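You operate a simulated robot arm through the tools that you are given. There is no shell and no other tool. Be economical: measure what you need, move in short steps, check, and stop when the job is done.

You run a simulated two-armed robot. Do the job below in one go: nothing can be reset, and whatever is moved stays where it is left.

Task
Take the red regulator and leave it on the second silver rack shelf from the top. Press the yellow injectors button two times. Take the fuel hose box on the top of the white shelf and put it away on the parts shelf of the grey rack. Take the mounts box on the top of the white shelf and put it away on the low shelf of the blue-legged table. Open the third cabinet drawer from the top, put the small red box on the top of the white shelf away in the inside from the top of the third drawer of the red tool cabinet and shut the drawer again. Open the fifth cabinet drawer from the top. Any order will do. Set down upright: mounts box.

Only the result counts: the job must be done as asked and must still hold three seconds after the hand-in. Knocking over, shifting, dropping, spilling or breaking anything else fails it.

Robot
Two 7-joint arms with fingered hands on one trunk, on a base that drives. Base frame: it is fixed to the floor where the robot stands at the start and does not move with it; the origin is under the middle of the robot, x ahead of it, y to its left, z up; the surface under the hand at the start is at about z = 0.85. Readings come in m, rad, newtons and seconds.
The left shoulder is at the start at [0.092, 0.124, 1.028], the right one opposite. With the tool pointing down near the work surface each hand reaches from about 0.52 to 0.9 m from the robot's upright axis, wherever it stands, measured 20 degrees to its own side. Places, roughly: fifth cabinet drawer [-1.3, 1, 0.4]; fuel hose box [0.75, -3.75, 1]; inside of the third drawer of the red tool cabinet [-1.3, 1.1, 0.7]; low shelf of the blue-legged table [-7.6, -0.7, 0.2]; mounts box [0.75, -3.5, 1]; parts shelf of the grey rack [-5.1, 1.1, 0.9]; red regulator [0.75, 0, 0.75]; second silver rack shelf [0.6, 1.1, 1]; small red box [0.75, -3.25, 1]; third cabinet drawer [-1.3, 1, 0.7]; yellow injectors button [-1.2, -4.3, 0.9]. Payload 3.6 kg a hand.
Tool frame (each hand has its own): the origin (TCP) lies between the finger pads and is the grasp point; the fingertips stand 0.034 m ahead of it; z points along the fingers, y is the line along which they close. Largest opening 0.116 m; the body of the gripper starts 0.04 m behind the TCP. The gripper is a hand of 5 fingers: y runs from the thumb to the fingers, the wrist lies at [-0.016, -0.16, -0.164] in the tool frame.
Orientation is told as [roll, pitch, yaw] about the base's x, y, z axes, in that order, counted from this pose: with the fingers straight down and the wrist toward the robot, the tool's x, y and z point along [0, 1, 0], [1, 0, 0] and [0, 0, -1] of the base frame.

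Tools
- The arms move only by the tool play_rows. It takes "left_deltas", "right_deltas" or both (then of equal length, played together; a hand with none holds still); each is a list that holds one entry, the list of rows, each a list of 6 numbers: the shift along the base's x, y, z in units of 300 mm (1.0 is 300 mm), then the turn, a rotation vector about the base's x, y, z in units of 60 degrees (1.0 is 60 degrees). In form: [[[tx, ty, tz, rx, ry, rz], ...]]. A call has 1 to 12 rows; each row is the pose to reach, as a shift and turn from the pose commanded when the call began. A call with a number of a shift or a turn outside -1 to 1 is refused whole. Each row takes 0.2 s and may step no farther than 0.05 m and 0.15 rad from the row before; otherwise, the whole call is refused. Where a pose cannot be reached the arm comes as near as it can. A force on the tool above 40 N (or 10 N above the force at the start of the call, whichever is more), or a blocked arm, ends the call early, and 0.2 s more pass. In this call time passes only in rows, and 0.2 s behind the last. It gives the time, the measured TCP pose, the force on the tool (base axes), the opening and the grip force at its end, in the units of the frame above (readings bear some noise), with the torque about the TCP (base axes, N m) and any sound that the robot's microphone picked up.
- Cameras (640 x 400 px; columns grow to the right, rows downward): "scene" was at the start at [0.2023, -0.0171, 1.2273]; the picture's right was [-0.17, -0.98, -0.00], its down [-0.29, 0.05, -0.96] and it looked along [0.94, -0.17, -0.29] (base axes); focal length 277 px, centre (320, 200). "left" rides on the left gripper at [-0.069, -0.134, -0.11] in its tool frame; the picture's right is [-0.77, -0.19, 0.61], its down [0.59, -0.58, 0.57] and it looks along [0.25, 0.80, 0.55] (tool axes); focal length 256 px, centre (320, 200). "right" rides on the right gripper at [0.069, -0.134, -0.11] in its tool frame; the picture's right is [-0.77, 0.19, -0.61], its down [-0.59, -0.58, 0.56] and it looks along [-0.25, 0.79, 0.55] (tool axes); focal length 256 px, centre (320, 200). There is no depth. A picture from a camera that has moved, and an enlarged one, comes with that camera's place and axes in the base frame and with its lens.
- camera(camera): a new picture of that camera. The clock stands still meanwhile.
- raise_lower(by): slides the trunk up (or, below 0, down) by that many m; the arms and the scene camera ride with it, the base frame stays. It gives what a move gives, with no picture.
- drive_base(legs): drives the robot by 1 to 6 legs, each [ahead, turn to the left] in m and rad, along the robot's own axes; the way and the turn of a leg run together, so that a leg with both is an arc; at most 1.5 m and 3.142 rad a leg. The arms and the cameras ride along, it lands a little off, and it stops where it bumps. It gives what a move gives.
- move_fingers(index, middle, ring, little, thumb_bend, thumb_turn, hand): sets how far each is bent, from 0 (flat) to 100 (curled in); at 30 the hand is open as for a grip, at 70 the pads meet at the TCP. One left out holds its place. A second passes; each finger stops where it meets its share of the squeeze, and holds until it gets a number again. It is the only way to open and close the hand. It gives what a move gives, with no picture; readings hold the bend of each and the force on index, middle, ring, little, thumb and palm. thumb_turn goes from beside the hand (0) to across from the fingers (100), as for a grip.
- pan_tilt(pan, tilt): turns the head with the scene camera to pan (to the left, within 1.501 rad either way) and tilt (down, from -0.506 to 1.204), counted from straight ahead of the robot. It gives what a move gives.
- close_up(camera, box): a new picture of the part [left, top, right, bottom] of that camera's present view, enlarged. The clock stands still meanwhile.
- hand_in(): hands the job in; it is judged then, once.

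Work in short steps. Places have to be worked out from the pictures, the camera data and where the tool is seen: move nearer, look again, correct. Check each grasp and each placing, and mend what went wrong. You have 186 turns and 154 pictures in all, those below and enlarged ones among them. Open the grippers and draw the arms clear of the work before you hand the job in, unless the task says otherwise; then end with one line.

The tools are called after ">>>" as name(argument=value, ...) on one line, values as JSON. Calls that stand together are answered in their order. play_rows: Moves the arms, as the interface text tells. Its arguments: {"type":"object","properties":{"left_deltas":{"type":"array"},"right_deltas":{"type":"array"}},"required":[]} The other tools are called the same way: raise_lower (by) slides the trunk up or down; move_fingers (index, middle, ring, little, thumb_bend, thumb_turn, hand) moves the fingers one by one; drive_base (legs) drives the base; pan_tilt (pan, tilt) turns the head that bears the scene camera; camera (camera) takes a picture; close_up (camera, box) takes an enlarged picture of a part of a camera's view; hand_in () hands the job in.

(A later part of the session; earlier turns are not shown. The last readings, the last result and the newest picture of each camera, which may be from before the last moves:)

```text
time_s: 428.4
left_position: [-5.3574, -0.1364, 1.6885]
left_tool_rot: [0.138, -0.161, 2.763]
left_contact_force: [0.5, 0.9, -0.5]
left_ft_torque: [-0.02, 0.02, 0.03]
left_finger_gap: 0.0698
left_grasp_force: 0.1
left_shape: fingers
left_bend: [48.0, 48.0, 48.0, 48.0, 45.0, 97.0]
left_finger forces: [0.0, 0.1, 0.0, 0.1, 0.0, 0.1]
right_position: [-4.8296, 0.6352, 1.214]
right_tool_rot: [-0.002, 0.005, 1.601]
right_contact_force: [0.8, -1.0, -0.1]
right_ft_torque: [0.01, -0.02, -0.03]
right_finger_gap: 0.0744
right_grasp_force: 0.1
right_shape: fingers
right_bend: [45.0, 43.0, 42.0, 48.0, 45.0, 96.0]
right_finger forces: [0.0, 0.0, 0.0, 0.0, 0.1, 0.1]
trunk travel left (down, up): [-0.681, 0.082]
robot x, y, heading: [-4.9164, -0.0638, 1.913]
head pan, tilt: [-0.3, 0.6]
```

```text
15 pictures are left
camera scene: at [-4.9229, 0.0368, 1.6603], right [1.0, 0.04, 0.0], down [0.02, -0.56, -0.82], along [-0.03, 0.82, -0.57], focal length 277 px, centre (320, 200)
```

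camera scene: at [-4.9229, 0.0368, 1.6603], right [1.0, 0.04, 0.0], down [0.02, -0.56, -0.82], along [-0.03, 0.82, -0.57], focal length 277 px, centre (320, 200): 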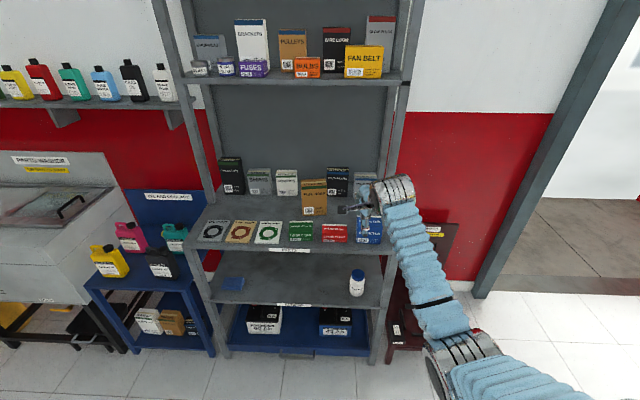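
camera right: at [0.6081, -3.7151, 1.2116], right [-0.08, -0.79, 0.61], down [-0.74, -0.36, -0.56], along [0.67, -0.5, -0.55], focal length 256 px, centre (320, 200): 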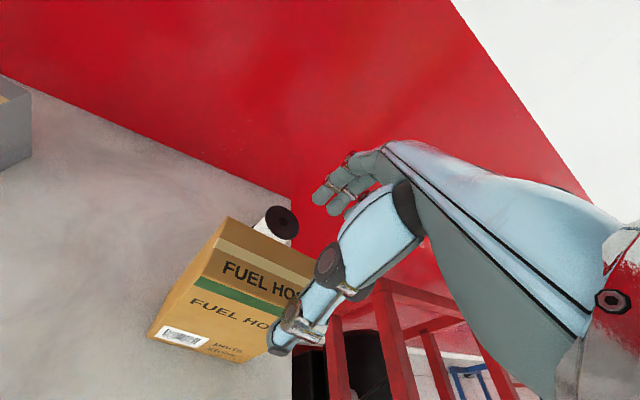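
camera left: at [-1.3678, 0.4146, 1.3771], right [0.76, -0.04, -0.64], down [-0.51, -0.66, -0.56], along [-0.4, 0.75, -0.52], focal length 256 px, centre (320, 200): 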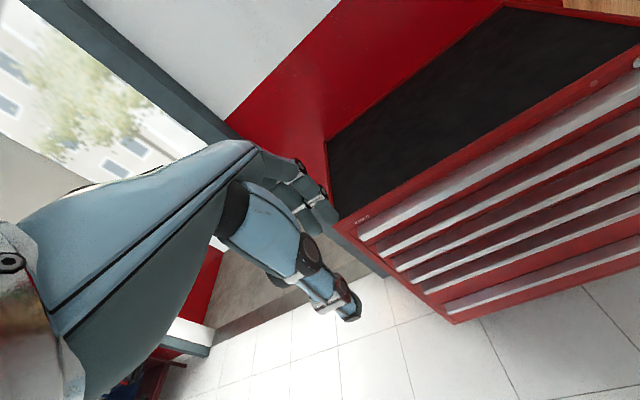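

The fuel hose box stands on the parts shelf. I'll drive back to fetch the mounts box.

>>> drive_base(legs=[[0, -1.97]])

>>> drive_base(legs=[[1.4, 0], [1.4, 0], [0.52, 0]])

>>> drive_base(legs=[[0, -0.92]])

>>> drive_base(legs=[[1.4, 0], [0.58, 0]])

```text
time_s: 433.5
left_position: [-4.8085, 0.3703, 1.6875]
left_tool_rot: [0.139, -0.163, 0.773]
left_contact_force: [-0.2, 0.5, 0.3]
left_ft_torque: [0.02, -0.03, 0.0]
left_finger_gap: 0.0694
left_grasp_force: 0.1
left_shape: fingers
left_bend: [48.0, 48.0, 48.0, 48.0, 45.0, 97.0]
left_finger forces: [0.0, 0.0, 0.0, 0.1, 0.0, 0.0]
right_position: [-4.3176, -0.4245, 1.2137]
right_tool_rot: [-0.003, 0.004, -0.386]
right_contact_force: [0.1, -0.3, 0.2]
right_ft_torque: [-0.02, -0.01, 0.0]
right_finger_gap: 0.0742
right_grasp_force: 0.0
right_shape: fingers
right_bend: [45.0, 43.0, 42.0, 48.0, 45.0, 96.0]
right_finger forces: [0.0, 0.0, 0.0, 0.1, 0.0, 0.0]
trunk travel left (down, up): [-0.681, 0.082]
robot x, y, heading: [-4.9193, -0.0622, -0.073]
head pan, tilt: [-0.3, 0.6]
```

```text
time_s: 450.0
left_position: [-1.4434, 0.1807, 1.6868]
left_tool_rot: [0.14, -0.161, 0.792]
left_contact_force: [-0.1, -0.2, -1.0]
left_ft_torque: [0.03, 0.02, 0.01]
left_finger_gap: 0.0697
left_grasp_force: 0.1
left_shape: fingers
left_bend: [48.0, 48.0, 48.0, 48.0, 45.0, 97.0]
left_finger forces: [0.1, 0.1, 0.1, 0.0, 0.1, 0.0]
right_position: [-0.9376, -0.6041, 1.2144]
right_tool_rot: [-0.003, 0.006, -0.367]
right_contact_force: [-0.5, 0.6, -1.0]
right_ft_torque: [-0.01, 0.01, -0.02]
right_finger_gap: 0.0744
right_grasp_force: 0.2
right_shape: fingers
right_bend: [45.0, 43.0, 42.0, 48.0, 45.0, 96.0]
right_finger forces: [0.0, 0.1, 0.1, 0.0, 0.1, 0.1]
trunk travel left (down, up): [-0.681, 0.082]
robot x, y, heading: [-1.5477, -0.2525, -0.057]
head pan, tilt: [-0.3, 0.6]
```

```text
time_s: 452.8
left_position: [-1.1347, -0.0748, 1.6867]
left_tool_rot: [0.139, -0.162, -0.14]
left_contact_force: [0.5, -0.5, 0.8]
left_ft_torque: [0.01, -0.02, 0.01]
left_finger_gap: 0.0695
left_grasp_force: 0.0
left_shape: fingers
left_bend: [48.0, 48.0, 48.0, 48.0, 45.0, 97.0]
left_finger forces: [0.0, 0.0, 0.0, 0.0, 0.0, 0.0]
right_position: [-1.4635, -0.9501, 1.2132]
right_tool_rot: [-0.002, 0.006, -1.297]
right_contact_force: [0.2, -0.1, -0.1]
right_ft_torque: [-0.02, 0.02, 0.02]
right_finger_gap: 0.0743
right_grasp_force: 0.1
right_shape: fingers
right_bend: [45.0, 43.0, 42.0, 48.0, 45.0, 96.0]
right_finger forces: [0.0, 0.0, 0.1, 0.1, 0.0, 0.0]
trunk travel left (down, up): [-0.681, 0.082]
robot x, y, heading: [-1.5434, -0.2528, -0.992]
head pan, tilt: [-0.3, 0.6]
```

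```text
time_s: 462.8
left_position: [-0.0689, -1.8065, 1.6877]
left_tool_rot: [0.14, -0.162, -0.181]
left_contact_force: [0.3, -0.2, 0.2]
left_ft_torque: [0.0, 0.03, 0.03]
left_finger_gap: 0.0697
left_grasp_force: 0.0
left_shape: fingers
left_bend: [48.0, 48.0, 48.0, 48.0, 45.0, 97.0]
left_finger forces: [0.1, 0.1, 0.1, 0.0, 0.0, 0.1]
right_position: [-0.4334, -2.6667, 1.2138]
right_tool_rot: [-0.005, 0.005, -1.341]
right_contact_force: [1.0, -0.5, -1.4]
right_ft_torque: [0.0, -0.01, -0.01]
right_finger_gap: 0.0743
right_grasp_force: 0.0
right_shape: fingers
right_bend: [45.0, 43.0, 42.0, 48.0, 45.0, 96.0]
right_finger forces: [0.1, 0.0, 0.0, 0.1, 0.0, 0.0]
trunk travel left (down, up): [-0.681, 0.082]
robot x, y, heading: [-0.4854, -1.9642, -1.03]
head pan, tilt: [-0.3, 0.6]
```

Continuing to the white shelf.

>>> drive_base(legs=[[0, -0.45]])

>>> drive_base(legs=[[1.24, 0]])

>>> drive_base(legs=[[0, 1.49]])

>>> move_fingers(hand="right", index=30, middle=30, ring=30, little=30, thumb_bend=30)

>>> drive_base(legs=[[0.5, 0]])

>>> camera(camera="scene")

```text
time_s: 464.5
left_position: [-0.0396, -2.0019, 1.6866]
left_tool_rot: [0.14, -0.164, -0.63]
left_contact_force: [0.1, 0.2, 0.1]
left_ft_torque: [0.04, 0.01, -0.02]
left_finger_gap: 0.0695
left_grasp_force: 0.0
left_shape: fingers
left_bend: [48.0, 48.0, 48.0, 48.0, 45.0, 97.0]
left_finger forces: [0.0, 0.1, 0.1, 0.0, 0.1, 0.0]
right_position: [-0.7423, -2.6199, 1.2146]
right_tool_rot: [-0.004, 0.006, -1.789]
right_contact_force: [0.3, -1.7, 0.3]
right_ft_torque: [-0.02, 0.01, -0.02]
right_finger_gap: 0.0743
right_grasp_force: 0.1
right_shape: fingers
right_bend: [45.0, 43.0, 42.0, 48.0, 45.0, 96.0]
right_finger forces: [0.1, 0.1, 0.0, 0.0, 0.0, 0.1]
trunk travel left (down, up): [-0.681, 0.082]
robot x, y, heading: [-0.4861, -1.9652, -1.477]
head pan, tilt: [-0.3, 0.6]
```

```text
time_s: 470.9
left_position: [0.093, -3.247, 1.6868]
left_tool_rot: [0.137, -0.162, -0.604]
left_contact_force: [-0.2, 1.0, 0.0]
left_ft_torque: [-0.03, 0.0, 0.01]
left_finger_gap: 0.0693
left_grasp_force: 0.0
left_shape: fingers
left_bend: [48.0, 48.0, 48.0, 48.0, 45.0, 97.0]
left_finger forces: [0.0, 0.0, 0.0, 0.0, 0.0, 0.0]
right_position: [-0.5922, -3.8823, 1.2132]
right_tool_rot: [-0.004, 0.006, -1.765]
right_contact_force: [0.2, -0.3, 0.6]
right_ft_torque: [-0.02, 0.01, 0.0]
right_finger_gap: 0.0745
right_grasp_force: 0.1
right_shape: fingers
right_bend: [45.0, 43.0, 42.0, 48.0, 45.0, 96.0]
right_finger forces: [0.1, 0.0, 0.0, 0.0, 0.0, 0.0]
trunk travel left (down, up): [-0.681, 0.082]
robot x, y, heading: [-0.3519, -3.2247, -1.45]
head pan, tilt: [-0.3, 0.6]
```

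```text
time_s: 474.9
left_position: [-0.2953, -2.781, 1.687]
left_tool_rot: [0.139, -0.161, 0.893]
left_contact_force: [-0.4, 0.4, -0.2]
left_ft_torque: [-0.03, -0.02, 0.02]
left_finger_gap: 0.0695
left_grasp_force: 0.1
left_shape: fingers
left_bend: [48.0, 48.0, 48.0, 48.0, 45.0, 97.0]
left_finger forces: [0.0, 0.0, 0.1, 0.0, 0.0, 0.1]
right_position: [0.2885, -3.5105, 1.2134]
right_tool_rot: [-0.004, 0.004, -0.265]
right_contact_force: [0.0, -0.4, 0.3]
right_ft_torque: [0.01, 0.0, -0.01]
right_finger_gap: 0.0744
right_grasp_force: 0.0
right_shape: fingers
right_bend: [45.0, 43.0, 42.0, 48.0, 45.0, 96.0]
right_finger forces: [0.0, 0.0, 0.0, 0.0, 0.0, 0.0]
trunk travel left (down, up): [-0.681, 0.082]
robot x, y, heading: [-0.3499, -3.2241, 0.046]
head pan, tilt: [-0.3, 0.6]
```

```text
time_s: 475.9
left_position: [-0.296, -2.7806, 1.6875]
left_tool_rot: [0.139, -0.163, 0.894]
left_contact_force: [-0.1, 0.5, 0.1]
left_ft_torque: [0.0, 0.0, -0.01]
left_finger_gap: 0.0698
left_grasp_force: 0.1
left_shape: fingers
left_bend: [48.0, 48.0, 48.0, 48.0, 45.0, 97.0]
left_finger forces: [0.0, 0.0, 0.0, 0.0, 0.0, 0.1]
right_position: [0.2874, -3.5114, 1.2122]
right_tool_rot: [-0.005, 0.004, -0.264]
right_contact_force: [0.4, 1.1, 0.4]
right_ft_torque: [0.02, 0.0, -0.03]
right_finger_gap: 0.1174
right_grasp_force: 0.2
right_shape: fingers
right_bend: [30.0, 30.0, 30.0, 30.0, 30.0, 95.0]
right_finger forces: [0.1, 0.1, 0.0, 0.0, 0.0, 0.1]
trunk travel left (down, up): [-0.681, 0.082]
robot x, y, heading: [-0.3527, -3.2257, 0.047]
head pan, tilt: [-0.3, 0.6]
```

```text
time_s: 478.8
left_position: [0.1864, -2.7544, 1.6872]
left_tool_rot: [0.14, -0.163, 0.906]
left_contact_force: [-0.2, -0.2, -0.1]
left_ft_torque: [0.0, -0.01, -0.03]
left_finger_gap: 0.0697
left_grasp_force: 0.0
left_shape: fingers
left_bend: [48.0, 48.0, 48.0, 48.0, 45.0, 97.0]
left_finger forces: [0.1, 0.0, 0.0, 0.1, 0.0, 0.0]
right_position: [0.7799, -3.4779, 1.2133]
right_tool_rot: [-0.005, 0.006, -0.253]
right_contact_force: [0.0, 0.0, 0.3]
right_ft_torque: [0.0, -0.01, 0.02]
right_finger_gap: 0.1174
right_grasp_force: 0.2
right_shape: fingers
right_bend: [30.0, 30.0, 30.0, 30.0, 30.0, 95.0]
right_finger forces: [0.0, 0.0, 0.1, 0.0, 0.0, 0.0]
trunk travel left (down, up): [-0.681, 0.082]
robot x, y, heading: [0.1339, -3.1979, 0.058]
head pan, tilt: [-0.3, 0.6]
```

```text
14 pictures are left
camera scene: at [0.235, -3.2194, 1.6604], right [-0.24, -0.97, 0.0], down [-0.55, 0.14, -0.83], along [0.8, -0.2, -0.56], focal length 277 px, centre (320, 200)
```

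scene: 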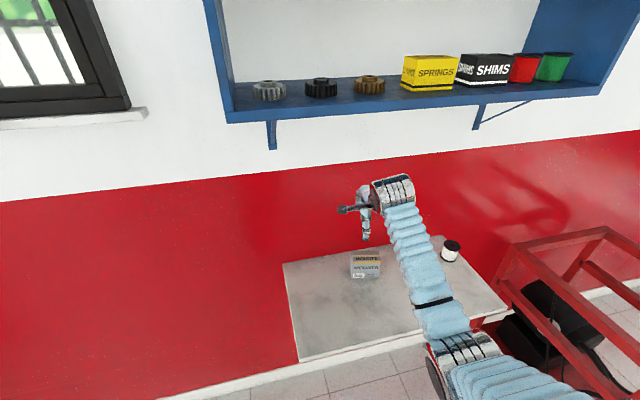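

Mounts confirmed at (0.858, -3.538), yaw ≈-0.28. I'll lower the trunk to -0.5, drive 8 cm nearer and bring the hand above it.

>>> raise_lower(by=-0.14)

>>> drive_base(legs=[[0.085, 0]])

>>> play_rows(right_deltas=[[[-0.01, -0.11, -0.03, 0, 0, -0.02], [-0.02, -0.21, -0.06, 0, 0, -0.04]]])

>>> camera(camera="right")

```text
time_s: 480.5
left_position: [0.1859, -2.7555, 1.548]
left_tool_rot: [0.14, -0.164, 0.905]
left_contact_force: [-0.3, 0.0, 0.4]
left_ft_torque: [-0.01, -0.01, 0.0]
left_finger_gap: 0.0695
left_grasp_force: 0.1
left_shape: fingers
left_bend: [48.0, 48.0, 48.0, 48.0, 45.0, 97.0]
left_finger forces: [0.0, 0.1, 0.1, 0.0, 0.0, 0.1]
right_position: [0.7809, -3.4784, 1.0741]
right_tool_rot: [-0.001, 0.002, -0.253]
right_contact_force: [-0.5, -0.2, 0.5]
right_ft_torque: [0.01, 0.0, -0.02]
right_finger_gap: 0.1174
right_grasp_force: 0.1
right_shape: fingers
right_bend: [30.0, 30.0, 30.0, 30.0, 30.0, 95.0]
right_finger forces: [0.0, 0.0, 0.0, 0.1, 0.1, 0.0]
trunk travel left (down, up): [-0.541, 0.222]
robot x, y, heading: [0.1367, -3.1974, 0.055]
head pan, tilt: [-0.3, 0.6]
```

```text
time_s: 482.2
left_position: [0.2551, -2.7519, 1.5436]
left_tool_rot: [0.13, -0.164, 0.907]
left_contact_force: [1.3, 0.1, 0.6]
left_ft_torque: [0.0, 0.04, 0.04]
left_finger_gap: 0.0696
left_grasp_force: 0.1
left_shape: fingers
left_bend: [48.0, 48.0, 48.0, 48.0, 45.0, 97.0]
left_finger forces: [0.0, 0.0, 0.0, 0.0, 0.0, 0.0]
right_position: [0.8528, -3.4734, 1.0772]
right_tool_rot: [0.0, -0.005, -0.251]
right_contact_force: [2.1, 0.2, 0.9]
right_ft_torque: [-0.03, 0.05, 0.01]
right_finger_gap: 0.1182
right_grasp_force: 0.1
right_shape: fingers
right_bend: [30.0, 30.0, 30.0, 30.0, 30.0, 95.0]
right_finger forces: [0.0, 0.0, 0.1, 0.1, 0.1, 0.0]
trunk travel left (down, up): [-0.541, 0.222]
robot x, y, heading: [0.219, -3.1889, 0.063]
head pan, tilt: [-0.3, 0.6]
stopped in leg 1: the robot was blocked; the commanded pose is now the measured one
```

```text
time_s: 482.8
left_position: [0.2039, -2.7553, 1.5441]
left_tool_rot: [0.102, -0.189, 0.916]
left_contact_force: [-0.6, 0.6, 0.6]
left_ft_torque: [-0.02, -0.04, 0.01]
left_finger_gap: 0.0694
left_grasp_force: 0.0
left_shape: fingers
left_bend: [48.0, 48.0, 48.0, 48.0, 45.0, 97.0]
left_finger forces: [0.1, 0.0, 0.0, 0.0, 0.1, 0.0]
right_position: [0.8135, -3.5412, 1.0778]
right_tool_rot: [0.007, -0.035, -0.295]
right_contact_force: [1.1, -1.1, 0.3]
right_ft_torque: [0.03, 0.05, 0.0]
right_finger_gap: 0.1179
right_grasp_force: 0.1
right_shape: fingers
right_bend: [30.0, 30.0, 30.0, 30.0, 30.0, 95.0]
right_finger forces: [0.1, 0.0, 0.0, 0.0, 0.1, 0.1]
trunk travel left (down, up): [-0.541, 0.222]
robot x, y, heading: [0.2153, -3.1954, 0.059]
head pan, tilt: [-0.3, 0.6]
```

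```text
13 pictures are left
camera right: at [0.7016, -3.4367, 1.1845], right [-0.07, -0.79, 0.61], down [-0.7, -0.4, -0.59], along [0.71, -0.47, -0.53], focal length 256 px, centre (320, 200)
```

right: 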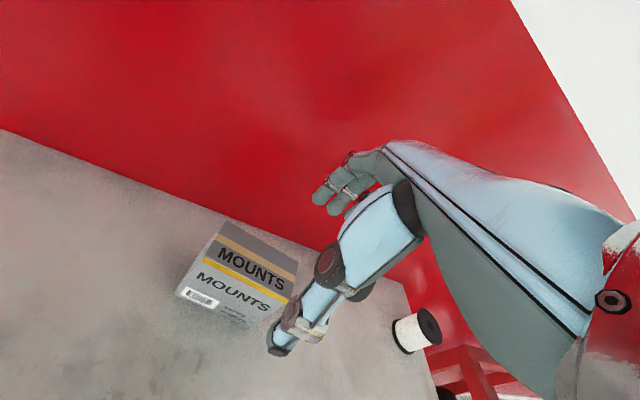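

Top centre at (0.852, -3.531), consistent. I'll let the robot settle, then line up, check with the readings, and descend.

>>> pan_tilt(pan=-0.4, tilt=0.65)

>>> play_rows(right_deltas=[[[0.05, 0.0, -0.05, 0.005, 0.016, 0], [0.1, 0.01, -0.1, 0.01, 0.032, 0.01], [0.14, 0.02, -0.13, 0.01, 0.032, 0.015]]])

>>> camera(camera="right")

```text
time_s: 483.5
left_position: [0.2179, -2.753, 1.5441]
left_tool_rot: [0.107, -0.184, 0.913]
left_contact_force: [-1.5, -1.1, 0.6]
left_ft_torque: [-0.01, -0.12, -0.06]
left_finger_gap: 0.0696
left_grasp_force: 0.2
left_shape: fingers
left_bend: [48.0, 48.0, 48.0, 48.0, 45.0, 97.0]
left_finger forces: [0.0, 0.0, 0.0, 0.1, 0.0, 0.0]
right_position: [0.824, -3.5397, 1.0723]
right_tool_rot: [0.005, -0.027, -0.293]
right_contact_force: [0.0, -1.4, 0.8]
right_ft_torque: [0.04, -0.01, 0.02]
right_finger_gap: 0.1182
right_grasp_force: 0.0
right_shape: fingers
right_bend: [30.0, 30.0, 30.0, 30.0, 30.0, 95.0]
right_finger forces: [0.0, 0.0, 0.0, 0.0, 0.0, 0.1]
trunk travel left (down, up): [-0.541, 0.222]
robot x, y, heading: [0.217, -3.1915, 0.055]
head pan, tilt: [-0.4, 0.649]
```

```text
time_s: 484.3
left_position: [0.2336, -2.753, 1.5427]
left_tool_rot: [0.118, -0.174, 0.912]
left_contact_force: [0.5, 0.5, -0.3]
left_ft_torque: [0.0, 0.02, -0.01]
left_finger_gap: 0.0696
left_grasp_force: 0.1
left_shape: fingers
left_bend: [48.0, 48.0, 48.0, 48.0, 45.0, 97.0]
left_finger forces: [0.0, 0.1, 0.0, 0.1, 0.0, 0.0]
right_position: [0.8766, -3.5308, 1.0281]
right_tool_rot: [0.001, 0.017, -0.278]
right_contact_force: [0.6, -0.2, -0.2]
right_ft_torque: [-0.03, 0.01, 0.0]
right_finger_gap: 0.118
right_grasp_force: 0.0
right_shape: fingers
right_bend: [30.0, 30.0, 30.0, 30.0, 30.0, 95.0]
right_finger forces: [0.0, 0.0, 0.1, 0.0, 0.1, 0.0]
trunk travel left (down, up): [-0.541, 0.222]
robot x, y, heading: [0.2206, -3.1902, 0.056]
head pan, tilt: [-0.4, 0.649]
```

```text
12 pictures are left
camera right: at [0.7678, -3.429, 1.1423], right [-0.02, -0.79, 0.61], down [-0.73, -0.41, -0.56], along [0.69, -0.45, -0.57], focal length 256 px, centre (320, 200)
```

right: 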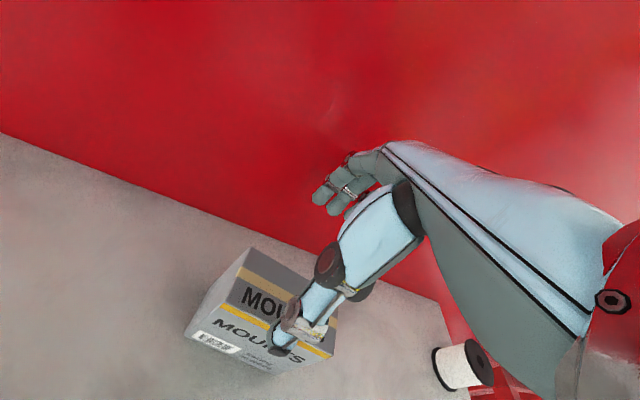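

The box's top centre is at (0.85, -3.533). I'll correct by -25 mm in x, descend and grip.

>>> play_rows(right_deltas=[[[-0.083, -0.007, -0.02, 0, -0.01, 0], [-0.083, -0.007, -0.12, 0, -0.016, 0], [-0.083, -0.007, -0.22, 0, -0.016, 0], [-0.083, -0.007, -0.31, 0, -0.016, 0]]])

>>> move_fingers(hand="right", index=75, middle=75, ring=75, little=75, thumb_bend=75)

>>> raise_lower(by=0.12)

>>> camera(camera="right")

```text
time_s: 485.3
left_position: [0.2326, -2.7521, 1.5429]
left_tool_rot: [0.119, -0.178, 0.911]
left_contact_force: [0.0, -0.8, -0.2]
left_ft_torque: [-0.01, -0.02, -0.02]
left_finger_gap: 0.0695
left_grasp_force: 0.0
left_shape: fingers
left_bend: [48.0, 48.0, 48.0, 48.0, 45.0, 97.0]
left_finger forces: [0.0, 0.0, 0.0, 0.0, 0.0, 0.0]
right_position: [0.8479, -3.5372, 0.9349]
right_tool_rot: [0.009, 0.001, -0.278]
right_contact_force: [-0.1, -0.6, 0.7]
right_ft_torque: [0.01, -0.06, -0.02]
right_finger_gap: 0.1181
right_grasp_force: 0.4
right_shape: fingers
right_bend: [30.0, 30.0, 30.0, 30.0, 30.0, 95.0]
right_finger forces: [0.1, 0.0, 0.0, 1.0, 0.0, 0.0]
trunk travel left (down, up): [-0.541, 0.222]
robot x, y, heading: [0.2229, -3.1957, 0.058]
head pan, tilt: [-0.4, 0.649]
```

```text
time_s: 486.3
left_position: [0.2331, -2.7522, 1.5429]
left_tool_rot: [0.119, -0.179, 0.912]
left_contact_force: [-0.7, 0.1, 0.6]
left_ft_torque: [0.05, -0.04, -0.01]
left_finger_gap: 0.0693
left_grasp_force: 0.2
left_shape: fingers
left_bend: [48.0, 48.0, 48.0, 48.0, 45.0, 97.0]
left_finger forces: [0.0, 0.0, 0.1, 0.0, 0.0, 0.0]
right_position: [0.8489, -3.5365, 0.9346]
right_tool_rot: [0.008, -0.003, -0.278]
right_contact_force: [3.8, -1.7, 3.1]
right_ft_torque: [-0.32, -0.2, 0.14]
right_finger_gap: 0.0467
right_grasp_force: 45.2
right_shape: fingers
right_bend: [56.0, 58.0, 56.0, 60.0, 56.0, 95.0]
right_finger forces: [12.9, 10.6, 11.1, 11.8, 43.9, 0.1]
trunk travel left (down, up): [-0.541, 0.222]
robot x, y, heading: [0.2228, -3.1925, 0.06]
head pan, tilt: [-0.4, 0.649]
```

```text
time_s: 487.8
left_position: [0.2341, -2.7536, 1.663]
left_tool_rot: [0.119, -0.177, 0.911]
left_contact_force: [-0.8, 0.4, 1.3]
left_ft_torque: [-0.03, -0.01, -0.02]
left_finger_gap: 0.0696
left_grasp_force: 0.0
left_shape: fingers
left_bend: [48.0, 48.0, 48.0, 48.0, 45.0, 97.0]
left_finger forces: [0.0, 0.0, 0.0, 0.0, 0.1, 0.0]
right_position: [0.8499, -3.5338, 1.0536]
right_tool_rot: [0.007, 0.002, -0.278]
right_contact_force: [-0.8, -0.4, -2.7]
right_ft_torque: [-0.04, 0.01, 0.01]
right_finger_gap: 0.0467
right_grasp_force: 44.4
right_shape: fingers
right_bend: [56.0, 58.0, 56.0, 60.0, 56.0, 95.0]
right_finger forces: [13.1, 10.1, 10.0, 11.3, 44.0, 0.0]
trunk travel left (down, up): [-0.661, 0.102]
robot x, y, heading: [0.2204, -3.1908, 0.062]
head pan, tilt: [-0.4, 0.649]
```

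```text
11 pictures are left
camera right: at [0.7387, -3.431, 1.1663], right [-0.03, -0.8, 0.61], down [-0.72, -0.41, -0.57], along [0.7, -0.45, -0.56], focal length 256 px, centre (320, 200)
```

right: 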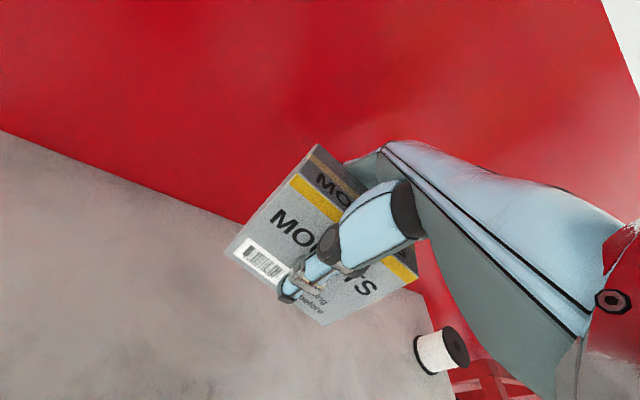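

The mounts box is held upright, its bottom 55 mm below the TCP. I'll drive the route to the blue-legged table.

>>> drive_base(legs=[[-0.55, 0]])

>>> drive_base(legs=[[0, 1.63]])

>>> drive_base(legs=[[1.33, 0]])

>>> drive_base(legs=[[0, 0.44]])

>>> drive_base(legs=[[1.4, 0], [0.58, 0]])

>>> drive_base(legs=[[0, 1.0]])

>>> drive_base(legs=[[1.4, 0], [1.4, 0], [1.4, 0]])

>>> pan_tilt(pan=0, tilt=0.45)

>>> camera(camera="scene")

```text
time_s: 490.9
left_position: [-0.3009, -2.7857, 1.6626]
left_tool_rot: [0.118, -0.178, 0.915]
left_contact_force: [-0.1, -0.3, -0.3]
left_ft_torque: [0.0, -0.01, 0.02]
left_finger_gap: 0.0694
left_grasp_force: 0.2
left_shape: fingers
left_bend: [48.0, 48.0, 48.0, 48.0, 45.0, 97.0]
left_finger forces: [0.0, 0.0, 0.0, 0.1, 0.0, 0.0]
right_position: [0.3194, -3.5636, 1.054]
right_tool_rot: [0.009, -0.001, -0.274]
right_contact_force: [-0.1, 0.5, -3.1]
right_ft_torque: [0.01, 0.0, -0.01]
right_finger_gap: 0.0468
right_grasp_force: 44.4
right_shape: fingers
right_bend: [56.0, 58.0, 56.0, 60.0, 56.0, 95.0]
right_finger forces: [13.1, 10.1, 10.0, 11.3, 43.9, 0.0]
trunk travel left (down, up): [-0.661, 0.102]
robot x, y, heading: [-0.3069, -3.2313, 0.064]
head pan, tilt: [-0.4, 0.649]
```

```text
time_s: 495.2
left_position: [-0.7528, -3.2311, 1.6627]
left_tool_rot: [0.118, -0.177, 2.523]
left_contact_force: [-0.3, -0.8, 0.1]
left_ft_torque: [0.01, -0.01, 0.03]
left_finger_gap: 0.0693
left_grasp_force: 0.1
left_shape: fingers
left_bend: [48.0, 48.0, 48.0, 48.0, 45.0, 97.0]
left_finger forces: [0.0, 0.1, 0.0, 0.1, 0.0, 0.0]
right_position: [0.0037, -2.5839, 1.0545]
right_tool_rot: [0.008, -0.002, 1.336]
right_contact_force: [0.5, -0.4, -3.3]
right_ft_torque: [0.0, -0.02, -0.03]
right_finger_gap: 0.046
right_grasp_force: 41.4
right_shape: fingers
right_bend: [56.0, 58.0, 56.0, 60.0, 56.0, 95.0]
right_finger forces: [12.0, 9.5, 9.6, 10.2, 40.8, 0.0]
trunk travel left (down, up): [-0.661, 0.102]
robot x, y, heading: [-0.3131, -3.227, 1.669]
head pan, tilt: [-0.4, 0.649]
```

```text
time_s: 501.7
left_position: [-0.8885, -1.9372, 1.6613]
left_tool_rot: [0.118, -0.176, 2.531]
left_contact_force: [-0.6, -0.6, -0.5]
left_ft_torque: [0.01, 0.0, 0.0]
left_finger_gap: 0.0695
left_grasp_force: 0.1
left_shape: fingers
left_bend: [48.0, 48.0, 48.0, 48.0, 45.0, 97.0]
left_finger forces: [0.1, 0.1, 0.0, 0.0, 0.0, 0.0]
right_position: [-0.1392, -1.2846, 1.0552]
right_tool_rot: [0.007, 0.002, 1.343]
right_contact_force: [0.0, 0.1, -3.0]
right_ft_torque: [0.0, 0.04, -0.02]
right_finger_gap: 0.0462
right_grasp_force: 41.8
right_shape: fingers
right_bend: [56.0, 58.0, 56.0, 60.0, 56.0, 95.0]
right_finger forces: [12.1, 9.5, 9.4, 10.3, 40.8, 0.0]
trunk travel left (down, up): [-0.661, 0.102]
robot x, y, heading: [-0.4484, -1.9298, 1.68]
head pan, tilt: [-0.4, 0.649]
```

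```text
time_s: 503.4
left_position: [-0.8459, -2.1174, 1.6632]
left_tool_rot: [0.117, -0.176, 2.957]
left_contact_force: [0.0, 0.5, 0.0]
left_ft_torque: [-0.01, 0.0, 0.05]
left_finger_gap: 0.0694
left_grasp_force: 0.1
left_shape: fingers
left_bend: [48.0, 48.0, 48.0, 48.0, 45.0, 97.0]
left_finger forces: [0.1, 0.0, 0.1, 0.0, 0.1, 0.0]
right_position: [-0.4321, -1.2134, 1.0545]
right_tool_rot: [0.007, 0.0, 1.769]
right_contact_force: [0.6, -0.1, -2.7]
right_ft_torque: [0.04, 0.0, 0.02]
right_finger_gap: 0.0461
right_grasp_force: 39.8
right_shape: fingers
right_bend: [56.0, 59.0, 56.0, 60.0, 56.0, 95.0]
right_finger forces: [11.9, 9.4, 9.4, 10.1, 40.0, 0.1]
trunk travel left (down, up): [-0.661, 0.102]
robot x, y, heading: [-0.4484, -1.9288, 2.107]
head pan, tilt: [-0.4, 0.649]
```

```text
time_s: 513.2
left_position: [-1.8287, -0.3946, 1.6636]
left_tool_rot: [0.119, -0.176, 2.936]
left_contact_force: [-0.3, -0.1, 0.4]
left_ft_torque: [0.02, -0.01, 0.02]
left_finger_gap: 0.0693
left_grasp_force: 0.0
left_shape: fingers
left_bend: [48.0, 48.0, 48.0, 48.0, 45.0, 97.0]
left_finger forces: [0.0, 0.0, 0.1, 0.1, 0.1, 0.0]
right_position: [-1.3965, 0.5009, 1.0552]
right_tool_rot: [0.008, 0.002, 1.748]
right_contact_force: [0.3, 0.5, -2.0]
right_ft_torque: [0.02, -0.02, 0.03]
right_finger_gap: 0.0463
right_grasp_force: 40.1
right_shape: fingers
right_bend: [56.0, 59.0, 56.0, 60.0, 56.0, 95.0]
right_finger forces: [12.0, 9.4, 9.3, 10.0, 39.9, 0.0]
trunk travel left (down, up): [-0.661, 0.102]
robot x, y, heading: [-1.4258, -0.2095, 2.087]
head pan, tilt: [-0.4, 0.649]
```

```text
time_s: 516.2
left_position: [-1.4909, -0.6476, 1.6633]
left_tool_rot: [0.119, -0.174, -2.345]
left_contact_force: [-0.5, 0.1, -0.7]
left_ft_torque: [-0.01, 0.01, -0.01]
left_finger_gap: 0.0696
left_grasp_force: 0.0
left_shape: fingers
left_bend: [48.0, 48.0, 48.0, 48.0, 45.0, 97.0]
left_finger forces: [0.0, 0.1, 0.0, 0.0, 0.0, 0.0]
right_position: [-2.0132, 0.1978, 1.055]
right_tool_rot: [0.007, 0.001, 2.748]
right_contact_force: [0.1, -0.1, -4.2]
right_ft_torque: [0.02, -0.01, 0.0]
right_finger_gap: 0.0457
right_grasp_force: 38.1
right_shape: fingers
right_bend: [57.0, 59.0, 56.0, 60.0, 56.0, 95.0]
right_finger forces: [11.3, 9.1, 8.9, 9.2, 38.1, 0.0]
trunk travel left (down, up): [-0.661, 0.102]
robot x, y, heading: [-1.4255, -0.2136, 3.084]
head pan, tilt: [-0.4, 0.649]
```

```text
time_s: 536.3
left_position: [-5.6704, -0.3739, 1.6625]
left_tool_rot: [0.119, -0.176, -2.346]
left_contact_force: [-0.6, 0.8, 0.3]
left_ft_torque: [-0.02, 0.0, -0.01]
left_finger_gap: 0.0696
left_grasp_force: 0.0
left_shape: fingers
left_bend: [48.0, 48.0, 48.0, 48.0, 45.0, 97.0]
left_finger forces: [0.0, 0.1, 0.1, 0.1, 0.0, 0.1]
right_position: [-6.1906, 0.4744, 1.0546]
right_tool_rot: [0.006, 0.003, 2.746]
right_contact_force: [0.1, -0.4, -3.6]
right_ft_torque: [0.03, -0.02, 0.0]
right_finger_gap: 0.0457
right_grasp_force: 38.4
right_shape: fingers
right_bend: [57.0, 59.0, 56.0, 60.0, 56.0, 95.0]
right_finger forces: [11.4, 9.0, 8.9, 9.3, 37.9, 0.0]
trunk travel left (down, up): [-0.661, 0.102]
robot x, y, heading: [-5.6028, 0.0622, 3.084]
head pan, tilt: [-0.4, 0.649]
```

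```text
time_s: 537.1
left_position: [-5.6704, -0.3733, 1.6638]
left_tool_rot: [0.117, -0.176, -2.347]
left_contact_force: [0.4, 0.5, -0.3]
left_ft_torque: [-0.01, -0.03, -0.01]
left_finger_gap: 0.0694
left_grasp_force: 0.0
left_shape: fingers
left_bend: [48.0, 48.0, 48.0, 48.0, 45.0, 97.0]
left_finger forces: [0.0, 0.1, 0.0, 0.0, 0.0, 0.1]
right_position: [-6.1902, 0.4754, 1.0549]
right_tool_rot: [0.006, 0.002, 2.747]
right_contact_force: [0.2, -0.3, -2.6]
right_ft_torque: [0.0, 0.01, -0.01]
right_finger_gap: 0.0459
right_grasp_force: 38.8
right_shape: fingers
right_bend: [57.0, 59.0, 56.0, 60.0, 56.0, 95.0]
right_finger forces: [11.4, 9.0, 8.9, 9.4, 37.9, 0.1]
trunk travel left (down, up): [-0.661, 0.102]
robot x, y, heading: [-5.6063, 0.0622, 3.084]
head pan, tilt: [0.0, 0.45]
```

```text
10 pictures are left
camera scene: at [-5.7078, 0.0684, 1.6539], right [0.06, 1.0, 0.0], down [0.44, -0.03, -0.9], along [-0.9, 0.05, -0.44], focal length 277 px, centre (320, 200)
```

scene: 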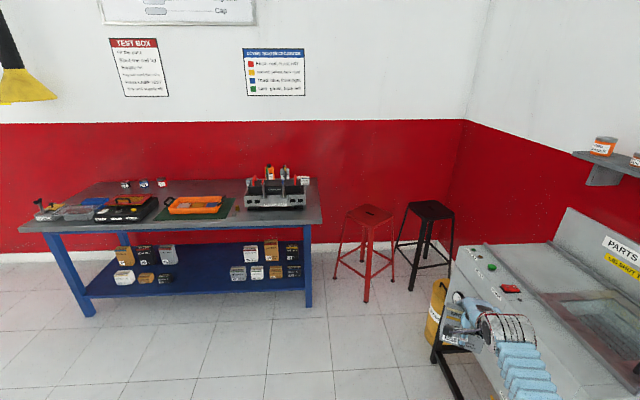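

The low shelf has a free gap in the middle front around (-7.31, -0.71), with its front edge near x≈-7.23. I'll drive to face it with the spot on my right front.

>>> drive_base(legs=[[0, 1.36]])

>>> drive_base(legs=[[1.12, 0]])

>>> drive_base(legs=[[0, -1.3]])

>>> pan_tilt(pan=-0.2, tilt=0.6)

>>> raise_lower(by=-0.3)

>>> camera(camera="scene")

```text
time_s: 540.9
left_position: [-5.1952, -0.0953, 1.6632]
left_tool_rot: [0.119, -0.176, -0.998]
left_contact_force: [0.0, 0.6, -0.2]
left_ft_torque: [0.01, -0.01, 0.01]
left_finger_gap: 0.0695
left_grasp_force: 0.2
left_shape: fingers
left_bend: [48.0, 48.0, 48.0, 48.0, 45.0, 97.0]
left_finger forces: [0.0, 0.1, 0.1, 0.0, 0.0, 0.0]
right_position: [-6.1346, -0.4178, 1.0541]
right_tool_rot: [0.005, 0.001, -2.186]
right_contact_force: [0.3, 0.4, -2.4]
right_ft_torque: [0.01, 0.02, -0.01]
right_finger_gap: 0.0455
right_grasp_force: 35.9
right_shape: fingers
right_bend: [57.0, 59.0, 56.0, 61.0, 57.0, 95.0]
right_finger forces: [10.5, 8.9, 10.1, 7.9, 34.2, 0.0]
trunk travel left (down, up): [-0.661, 0.102]
robot x, y, heading: [-5.606, 0.0647, -1.851]
head pan, tilt: [0.0, 0.45]
```

```text
time_s: 546.7
left_position: [-5.5035, -1.1868, 1.663]
left_tool_rot: [0.119, -0.177, -0.992]
left_contact_force: [-0.8, 0.8, -0.7]
left_ft_torque: [0.0, 0.02, -0.01]
left_finger_gap: 0.0697
left_grasp_force: 0.1
left_shape: fingers
left_bend: [48.0, 48.0, 48.0, 48.0, 45.0, 97.0]
left_finger forces: [0.1, 0.0, 0.0, 0.0, 0.1, 0.0]
right_position: [-6.4435, -1.5138, 1.0544]
right_tool_rot: [0.005, 0.002, -2.181]
right_contact_force: [0.1, 0.6, -3.4]
right_ft_torque: [0.0, 0.0, -0.02]
right_finger_gap: 0.0452
right_grasp_force: 35.8
right_shape: fingers
right_bend: [57.0, 59.0, 56.0, 61.0, 57.0, 95.0]
right_finger forces: [10.5, 9.0, 10.0, 7.8, 34.0, 0.0]
trunk travel left (down, up): [-0.661, 0.102]
robot x, y, heading: [-5.9148, -1.0306, -1.839]
head pan, tilt: [0.0, 0.45]
```

```text
time_s: 550.3
left_position: [-5.9634, -1.4695, 1.6636]
left_tool_rot: [0.12, -0.177, -2.309]
left_contact_force: [0.0, -0.8, 0.1]
left_ft_torque: [0.0, 0.01, 0.02]
left_finger_gap: 0.0697
left_grasp_force: 0.0
left_shape: fingers
left_bend: [48.0, 48.0, 48.0, 48.0, 45.0, 97.0]
left_finger forces: [0.0, 0.0, 0.1, 0.0, 0.1, 0.0]
right_position: [-6.5165, -0.643, 1.0543]
right_tool_rot: [0.005, 0.001, 2.788]
right_contact_force: [0.6, -0.3, -3.3]
right_ft_torque: [-0.01, 0.03, -0.01]
right_finger_gap: 0.0448
right_grasp_force: 33.4
right_shape: fingers
right_bend: [57.0, 59.0, 56.0, 61.0, 57.0, 95.0]
right_finger forces: [9.9, 8.5, 9.1, 7.4, 31.9, 0.1]
trunk travel left (down, up): [-0.661, 0.102]
robot x, y, heading: [-5.9175, -1.0307, 3.13]
head pan, tilt: [0.0, 0.45]
```

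```text
time_s: 551.1
left_position: [-5.9626, -1.4691, 1.6624]
left_tool_rot: [0.119, -0.177, -2.305]
left_contact_force: [0.0, 0.5, 0.0]
left_ft_torque: [0.03, -0.01, 0.02]
left_finger_gap: 0.0696
left_grasp_force: 0.1
left_shape: fingers
left_bend: [48.0, 48.0, 48.0, 48.0, 45.0, 97.0]
left_finger forces: [0.1, 0.0, 0.0, 0.1, 0.0, 0.0]
right_position: [-6.5155, -0.6437, 1.0536]
right_tool_rot: [0.008, 0.0, 2.787]
right_contact_force: [0.3, 0.7, -3.7]
right_ft_torque: [0.02, -0.02, -0.02]
right_finger_gap: 0.0448
right_grasp_force: 33.7
right_shape: fingers
right_bend: [57.0, 59.0, 56.0, 61.0, 57.0, 95.0]
right_finger forces: [9.9, 8.5, 9.1, 7.4, 32.1, 0.0]
trunk travel left (down, up): [-0.661, 0.102]
robot x, y, heading: [-5.9172, -1.0303, 3.125]
head pan, tilt: [-0.201, 0.6]
```

```text
time_s: 554.1
left_position: [-5.9617, -1.4682, 1.3642]
left_tool_rot: [0.118, -0.176, -2.306]
left_contact_force: [-0.3, 0.6, 0.0]
left_ft_torque: [-0.01, -0.01, 0.01]
left_finger_gap: 0.0694
left_grasp_force: 0.0
left_shape: fingers
left_bend: [48.0, 48.0, 48.0, 48.0, 45.0, 97.0]
left_finger forces: [0.0, 0.0, 0.0, 0.1, 0.0, 0.0]
right_position: [-6.5169, -0.6437, 0.7543]
right_tool_rot: [0.008, 0.001, 2.787]
right_contact_force: [0.2, 0.0, -2.1]
right_ft_torque: [0.01, 0.02, 0.02]
right_finger_gap: 0.0449
right_grasp_force: 33.4
right_shape: fingers
right_bend: [57.0, 59.0, 56.0, 61.0, 57.0, 95.0]
right_finger forces: [9.9, 8.5, 8.9, 7.4, 31.9, 0.1]
trunk travel left (down, up): [-0.361, 0.402]
robot x, y, heading: [-5.9145, -1.0306, 3.121]
head pan, tilt: [-0.201, 0.6]
```

```text
9 pictures are left
camera scene: at [-6.054, -1.0113, 1.3386], right [0.22, 0.98, 0.0], down [0.55, -0.12, -0.82], along [-0.81, 0.18, -0.57], focal length 277 px, centre (320, 200)
```

scene: 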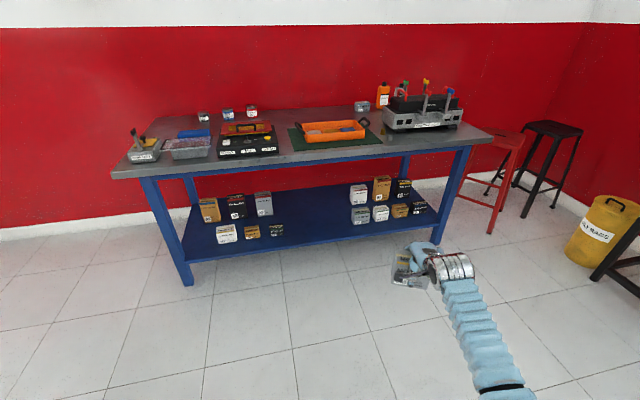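

TCP is at 0.754 with plenty of downward range. I'll lower the trunk to about -0.16 and lower the hand to z≈0.3 out here in the open first.

>>> raise_lower(by=-0.2)

>>> play_rows(right_deltas=[[[0.02, -0.04, -0.15, 0, 0, 0], [0.04, -0.08, -0.3, 0, 0, 0], [0.07, -0.12, -0.45, 0, 0, 0], [0.1, -0.16, -0.6, 0, 0, 0], [0.13, -0.2, -0.75, 0, 0, 0], [0.16, -0.24, -0.88, 0, 0, 0]]])

```text
time_s: 556.2
left_position: [-5.9979, -1.4693, 1.166]
left_tool_rot: [0.175, -0.128, -2.314]
left_contact_force: [-0.6, 0.6, -0.7]
left_ft_torque: [-0.01, 0.01, -0.01]
left_finger_gap: 0.0695
left_grasp_force: 0.0
left_shape: fingers
left_bend: [48.0, 48.0, 48.0, 48.0, 45.0, 97.0]
left_finger forces: [0.1, 0.1, 0.0, 0.0, 0.0, 0.0]
right_position: [-6.5172, -0.644, 0.5535]
right_tool_rot: [0.007, 0.001, 2.788]
right_contact_force: [0.1, -0.6, -2.3]
right_ft_torque: [0.01, 0.01, 0.01]
right_finger_gap: 0.0449
right_grasp_force: 32.7
right_shape: fingers
right_bend: [57.0, 59.0, 56.0, 61.0, 57.0, 96.0]
right_finger forces: [9.7, 8.3, 8.9, 7.4, 31.2, 0.1]
trunk travel left (down, up): [-0.161, 0.602]
robot x, y, heading: [-5.9181, -1.0281, 3.124]
head pan, tilt: [-0.201, 0.6]
```

```text
time_s: 557.6
left_position: [-5.9988, -1.4689, 1.164]
left_tool_rot: [0.175, -0.127, -2.317]
left_contact_force: [0.4, 0.4, -0.4]
left_ft_torque: [0.01, 0.0, 0.03]
left_finger_gap: 0.0695
left_grasp_force: 0.1
left_shape: fingers
left_bend: [48.0, 48.0, 48.0, 48.0, 45.0, 97.0]
left_finger forces: [0.1, 0.0, 0.0, 0.0, 0.0, 0.1]
right_position: [-6.4696, -0.7221, 0.2915]
right_tool_rot: [0.007, 0.002, 2.789]
right_contact_force: [-0.1, 0.0, -1.8]
right_ft_torque: [0.01, -0.01, 0.0]
right_finger_gap: 0.0447
right_grasp_force: 31.7
right_shape: fingers
right_bend: [57.0, 59.0, 56.0, 61.0, 57.0, 96.0]
right_finger forces: [9.7, 8.4, 8.6, 7.5, 30.8, 0.0]
trunk travel left (down, up): [-0.161, 0.602]
robot x, y, heading: [-5.9167, -1.0256, 3.122]
head pan, tilt: [-0.201, 0.6]
```

Excellent, it reaches z=0.29. I'll lift 4 cm for clearance, drive 0.62 m toward the table and check.

>>> play_rows(right_deltas=[[[0, 0, 0.07, 0, 0, 0], [0, 0, 0.14, 0, 0, 0]]])

>>> drive_base(legs=[[0.62, 0]])

>>> pan_tilt(pan=-0.35, tilt=0.9)

>>> camera(camera="scene")

```text
time_s: 558.2
left_position: [-5.9977, -1.4683, 1.1644]
left_tool_rot: [0.175, -0.128, -2.316]
left_contact_force: [-0.4, -0.4, 0.1]
left_ft_torque: [0.0, -0.01, 0.0]
left_finger_gap: 0.0695
left_grasp_force: 0.1
left_shape: fingers
left_bend: [48.0, 48.0, 48.0, 48.0, 45.0, 97.0]
left_finger forces: [0.0, 0.0, 0.0, 0.0, 0.0, 0.0]
right_position: [-6.4685, -0.719, 0.3332]
right_tool_rot: [0.008, 0.002, 2.787]
right_contact_force: [0.3, 0.4, -2.2]
right_ft_torque: [0.01, 0.02, -0.03]
right_finger_gap: 0.0445
right_grasp_force: 32.3
right_shape: fingers
right_bend: [57.0, 59.0, 56.0, 61.0, 57.0, 96.0]
right_finger forces: [9.8, 8.3, 8.6, 7.4, 30.6, 0.0]
trunk travel left (down, up): [-0.161, 0.602]
robot x, y, heading: [-5.9179, -1.0336, 3.124]
head pan, tilt: [-0.201, 0.6]
```

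```text
time_s: 561.7
left_position: [-6.6139, -1.4606, 1.1644]
left_tool_rot: [0.173, -0.126, -2.308]
left_contact_force: [0.4, -0.6, -0.2]
left_ft_torque: [0.03, -0.03, 0.0]
left_finger_gap: 0.0694
left_grasp_force: 0.1
left_shape: fingers
left_bend: [48.0, 48.0, 48.0, 48.0, 45.0, 97.0]
left_finger forces: [0.1, 0.0, 0.0, 0.1, 0.1, 0.1]
right_position: [-7.0889, -0.7143, 0.3331]
right_tool_rot: [0.007, 0.002, 2.793]
right_contact_force: [0.0, 0.1, -3.4]
right_ft_torque: [0.02, 0.02, -0.02]
right_finger_gap: 0.0445
right_grasp_force: 32.2
right_shape: fingers
right_bend: [57.0, 59.0, 56.0, 61.0, 57.0, 96.0]
right_finger forces: [9.6, 8.3, 8.4, 7.3, 30.4, 0.0]
trunk travel left (down, up): [-0.161, 0.602]
robot x, y, heading: [-6.5366, -1.0215, 3.135]
head pan, tilt: [-0.201, 0.6]
```

```text
time_s: 562.5
left_position: [-6.6139, -1.4614, 1.166]
left_tool_rot: [0.176, -0.13, -2.307]
left_contact_force: [-0.7, 0.2, -0.8]
left_ft_torque: [-0.01, -0.02, -0.02]
left_finger_gap: 0.0696
left_grasp_force: 0.0
left_shape: fingers
left_bend: [48.0, 48.0, 48.0, 48.0, 45.0, 97.0]
left_finger forces: [0.1, 0.0, 0.0, 0.0, 0.0, 0.0]
right_position: [-7.0886, -0.7143, 0.3327]
right_tool_rot: [0.005, 0.001, 2.796]
right_contact_force: [-0.1, -0.5, -3.0]
right_ft_torque: [-0.01, -0.04, 0.01]
right_finger_gap: 0.0445
right_grasp_force: 32.4
right_shape: fingers
right_bend: [57.0, 59.0, 56.0, 61.0, 57.0, 96.0]
right_finger forces: [9.6, 8.3, 8.5, 7.3, 30.4, 0.0]
trunk travel left (down, up): [-0.161, 0.602]
robot x, y, heading: [-6.5318, -1.021, 3.128]
head pan, tilt: [-0.351, 0.901]
```

```text
8 pictures are left
camera scene: at [-6.7443, -0.9949, 1.1066], right [0.35, 0.94, 0.0], down [0.73, -0.28, -0.62], along [-0.58, 0.22, -0.78], focal length 277 px, centre (320, 200)
```

scene: 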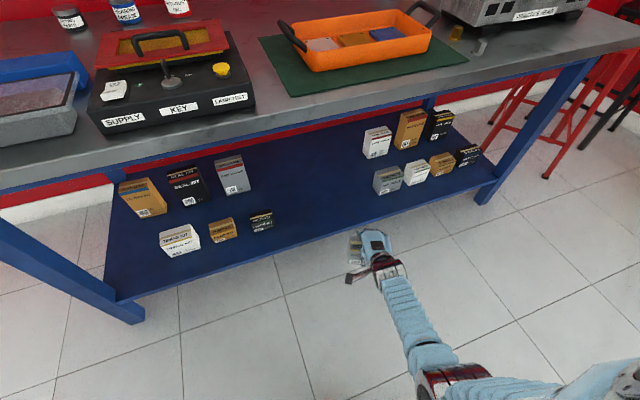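

Stable and aligned. The gap spans y≈-0.99 to -0.49 and the shelf's front edge is near x≈-7.26. I'll drive 0.28 m more, carrying the box in under the top.

>>> drive_base(legs=[[0.28, 0]])

>>> pan_tilt(pan=-0.4, tilt=1.0)

>>> camera(camera="scene")

```text
time_s: 564.5
left_position: [-6.9008, -1.4574, 1.1639]
left_tool_rot: [0.175, -0.125, -2.311]
left_contact_force: [-0.5, 0.0, -0.5]
left_ft_torque: [0.01, 0.02, 0.01]
left_finger_gap: 0.0694
left_grasp_force: 0.1
left_shape: fingers
left_bend: [48.0, 48.0, 48.0, 48.0, 45.0, 97.0]
left_finger forces: [0.0, 0.1, 0.1, 0.1, 0.1, 0.0]
right_position: [-7.3712, -0.7088, 0.334]
right_tool_rot: [0.006, 0.003, 2.792]
right_contact_force: [0.2, -0.8, -2.8]
right_ft_torque: [0.02, 0.01, -0.01]
right_finger_gap: 0.0445
right_grasp_force: 32.1
right_shape: fingers
right_bend: [57.0, 59.0, 56.0, 61.0, 57.0, 96.0]
right_finger forces: [9.5, 8.3, 8.5, 7.4, 30.4, 0.0]
trunk travel left (down, up): [-0.161, 0.602]
robot x, y, heading: [-6.8174, -1.0223, 3.126]
head pan, tilt: [-0.351, 0.901]
```

```text
time_s: 565.1
left_position: [-6.8987, -1.4574, 1.1652]
left_tool_rot: [0.175, -0.128, -2.311]
left_contact_force: [0.8, -0.8, 0.4]
left_ft_torque: [-0.01, 0.02, 0.04]
left_finger_gap: 0.0695
left_grasp_force: 0.1
left_shape: fingers
left_bend: [48.0, 48.0, 48.0, 48.0, 45.0, 97.0]
left_finger forces: [0.1, 0.0, 0.0, 0.0, 0.0, 0.0]
right_position: [-7.3731, -0.7095, 0.3338]
right_tool_rot: [0.006, 0.004, 2.792]
right_contact_force: [-0.1, 0.4, -1.9]
right_ft_torque: [0.0, -0.02, -0.01]
right_finger_gap: 0.0446
right_grasp_force: 32.1
right_shape: fingers
right_bend: [57.0, 59.0, 56.0, 61.0, 57.0, 96.0]
right_finger forces: [9.7, 8.3, 8.5, 7.3, 30.4, 0.0]
trunk travel left (down, up): [-0.161, 0.602]
robot x, y, heading: [-6.818, -1.023, 3.126]
head pan, tilt: [-0.4, 1.0]
```

```text
7 pictures are left
camera scene: at [-7.0218, -0.9902, 1.0993], right [0.4, 0.92, 0.0], down [0.77, -0.34, -0.54], along [-0.49, 0.22, -0.84], focal length 277 px, centre (320, 200)
```

scene: 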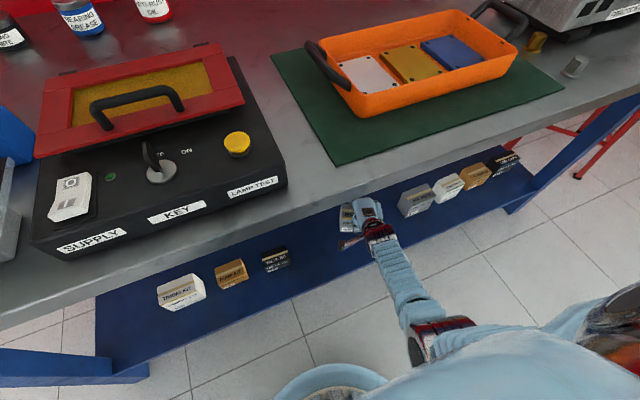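

The box is over the shelf in the gap. I'll lower slowly until contact.

>>> play_rows(right_deltas=[[[0, 0, -0.07, 0, 0, 0], [0, 0, -0.14, 0, 0, 0], [0, 0, -0.19, 0, 0, 0], [0, 0, -0.23, 0, 0, 0], [0, 0, -0.27, 0, 0, 0], [0, 0, -0.31, 0, 0, 0], [0, 0, -0.35, 0, 0, 0], [0, 0, -0.39, 0, 0, 0]]])

>>> camera(camera="right")

```text
time_s: 567.0
left_position: [-6.8992, -1.4573, 1.1642]
left_tool_rot: [0.175, -0.125, -2.312]
left_contact_force: [-0.7, -0.3, -0.7]
left_ft_torque: [-0.02, -0.03, 0.01]
left_finger_gap: 0.0693
left_grasp_force: 0.0
left_shape: fingers
left_bend: [48.0, 48.0, 48.0, 48.0, 45.0, 97.0]
left_finger forces: [0.0, 0.0, 0.0, 0.0, 0.1, 0.0]
right_position: [-7.3739, -0.7082, 0.2648]
right_tool_rot: [0.007, 0.004, 2.791]
right_contact_force: [-0.5, -0.3, -4.0]
right_ft_torque: [0.01, -0.03, -0.01]
right_finger_gap: 0.0446
right_grasp_force: 31.7
right_shape: fingers
right_bend: [57.0, 59.0, 57.0, 61.0, 57.0, 96.0]
right_finger forces: [9.4, 8.3, 8.6, 7.4, 30.1, 0.0]
right hand out of reach, approached as far as the arm can: row 5, 6, 7, 8
trunk travel left (down, up): [-0.161, 0.602]
robot x, y, heading: [-6.8164, -1.0178, 3.129]
head pan, tilt: [-0.4, 1.0]
```

```text
6 pictures are left
camera right: at [-7.2707, -0.8197, 0.3769], right [0.09, 0.79, 0.61], down [0.74, 0.35, -0.57], along [-0.66, 0.5, -0.56], focal length 256 px, centre (320, 200)
```

right: 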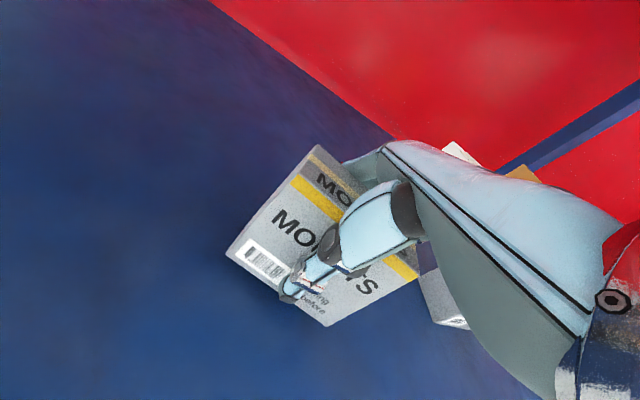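

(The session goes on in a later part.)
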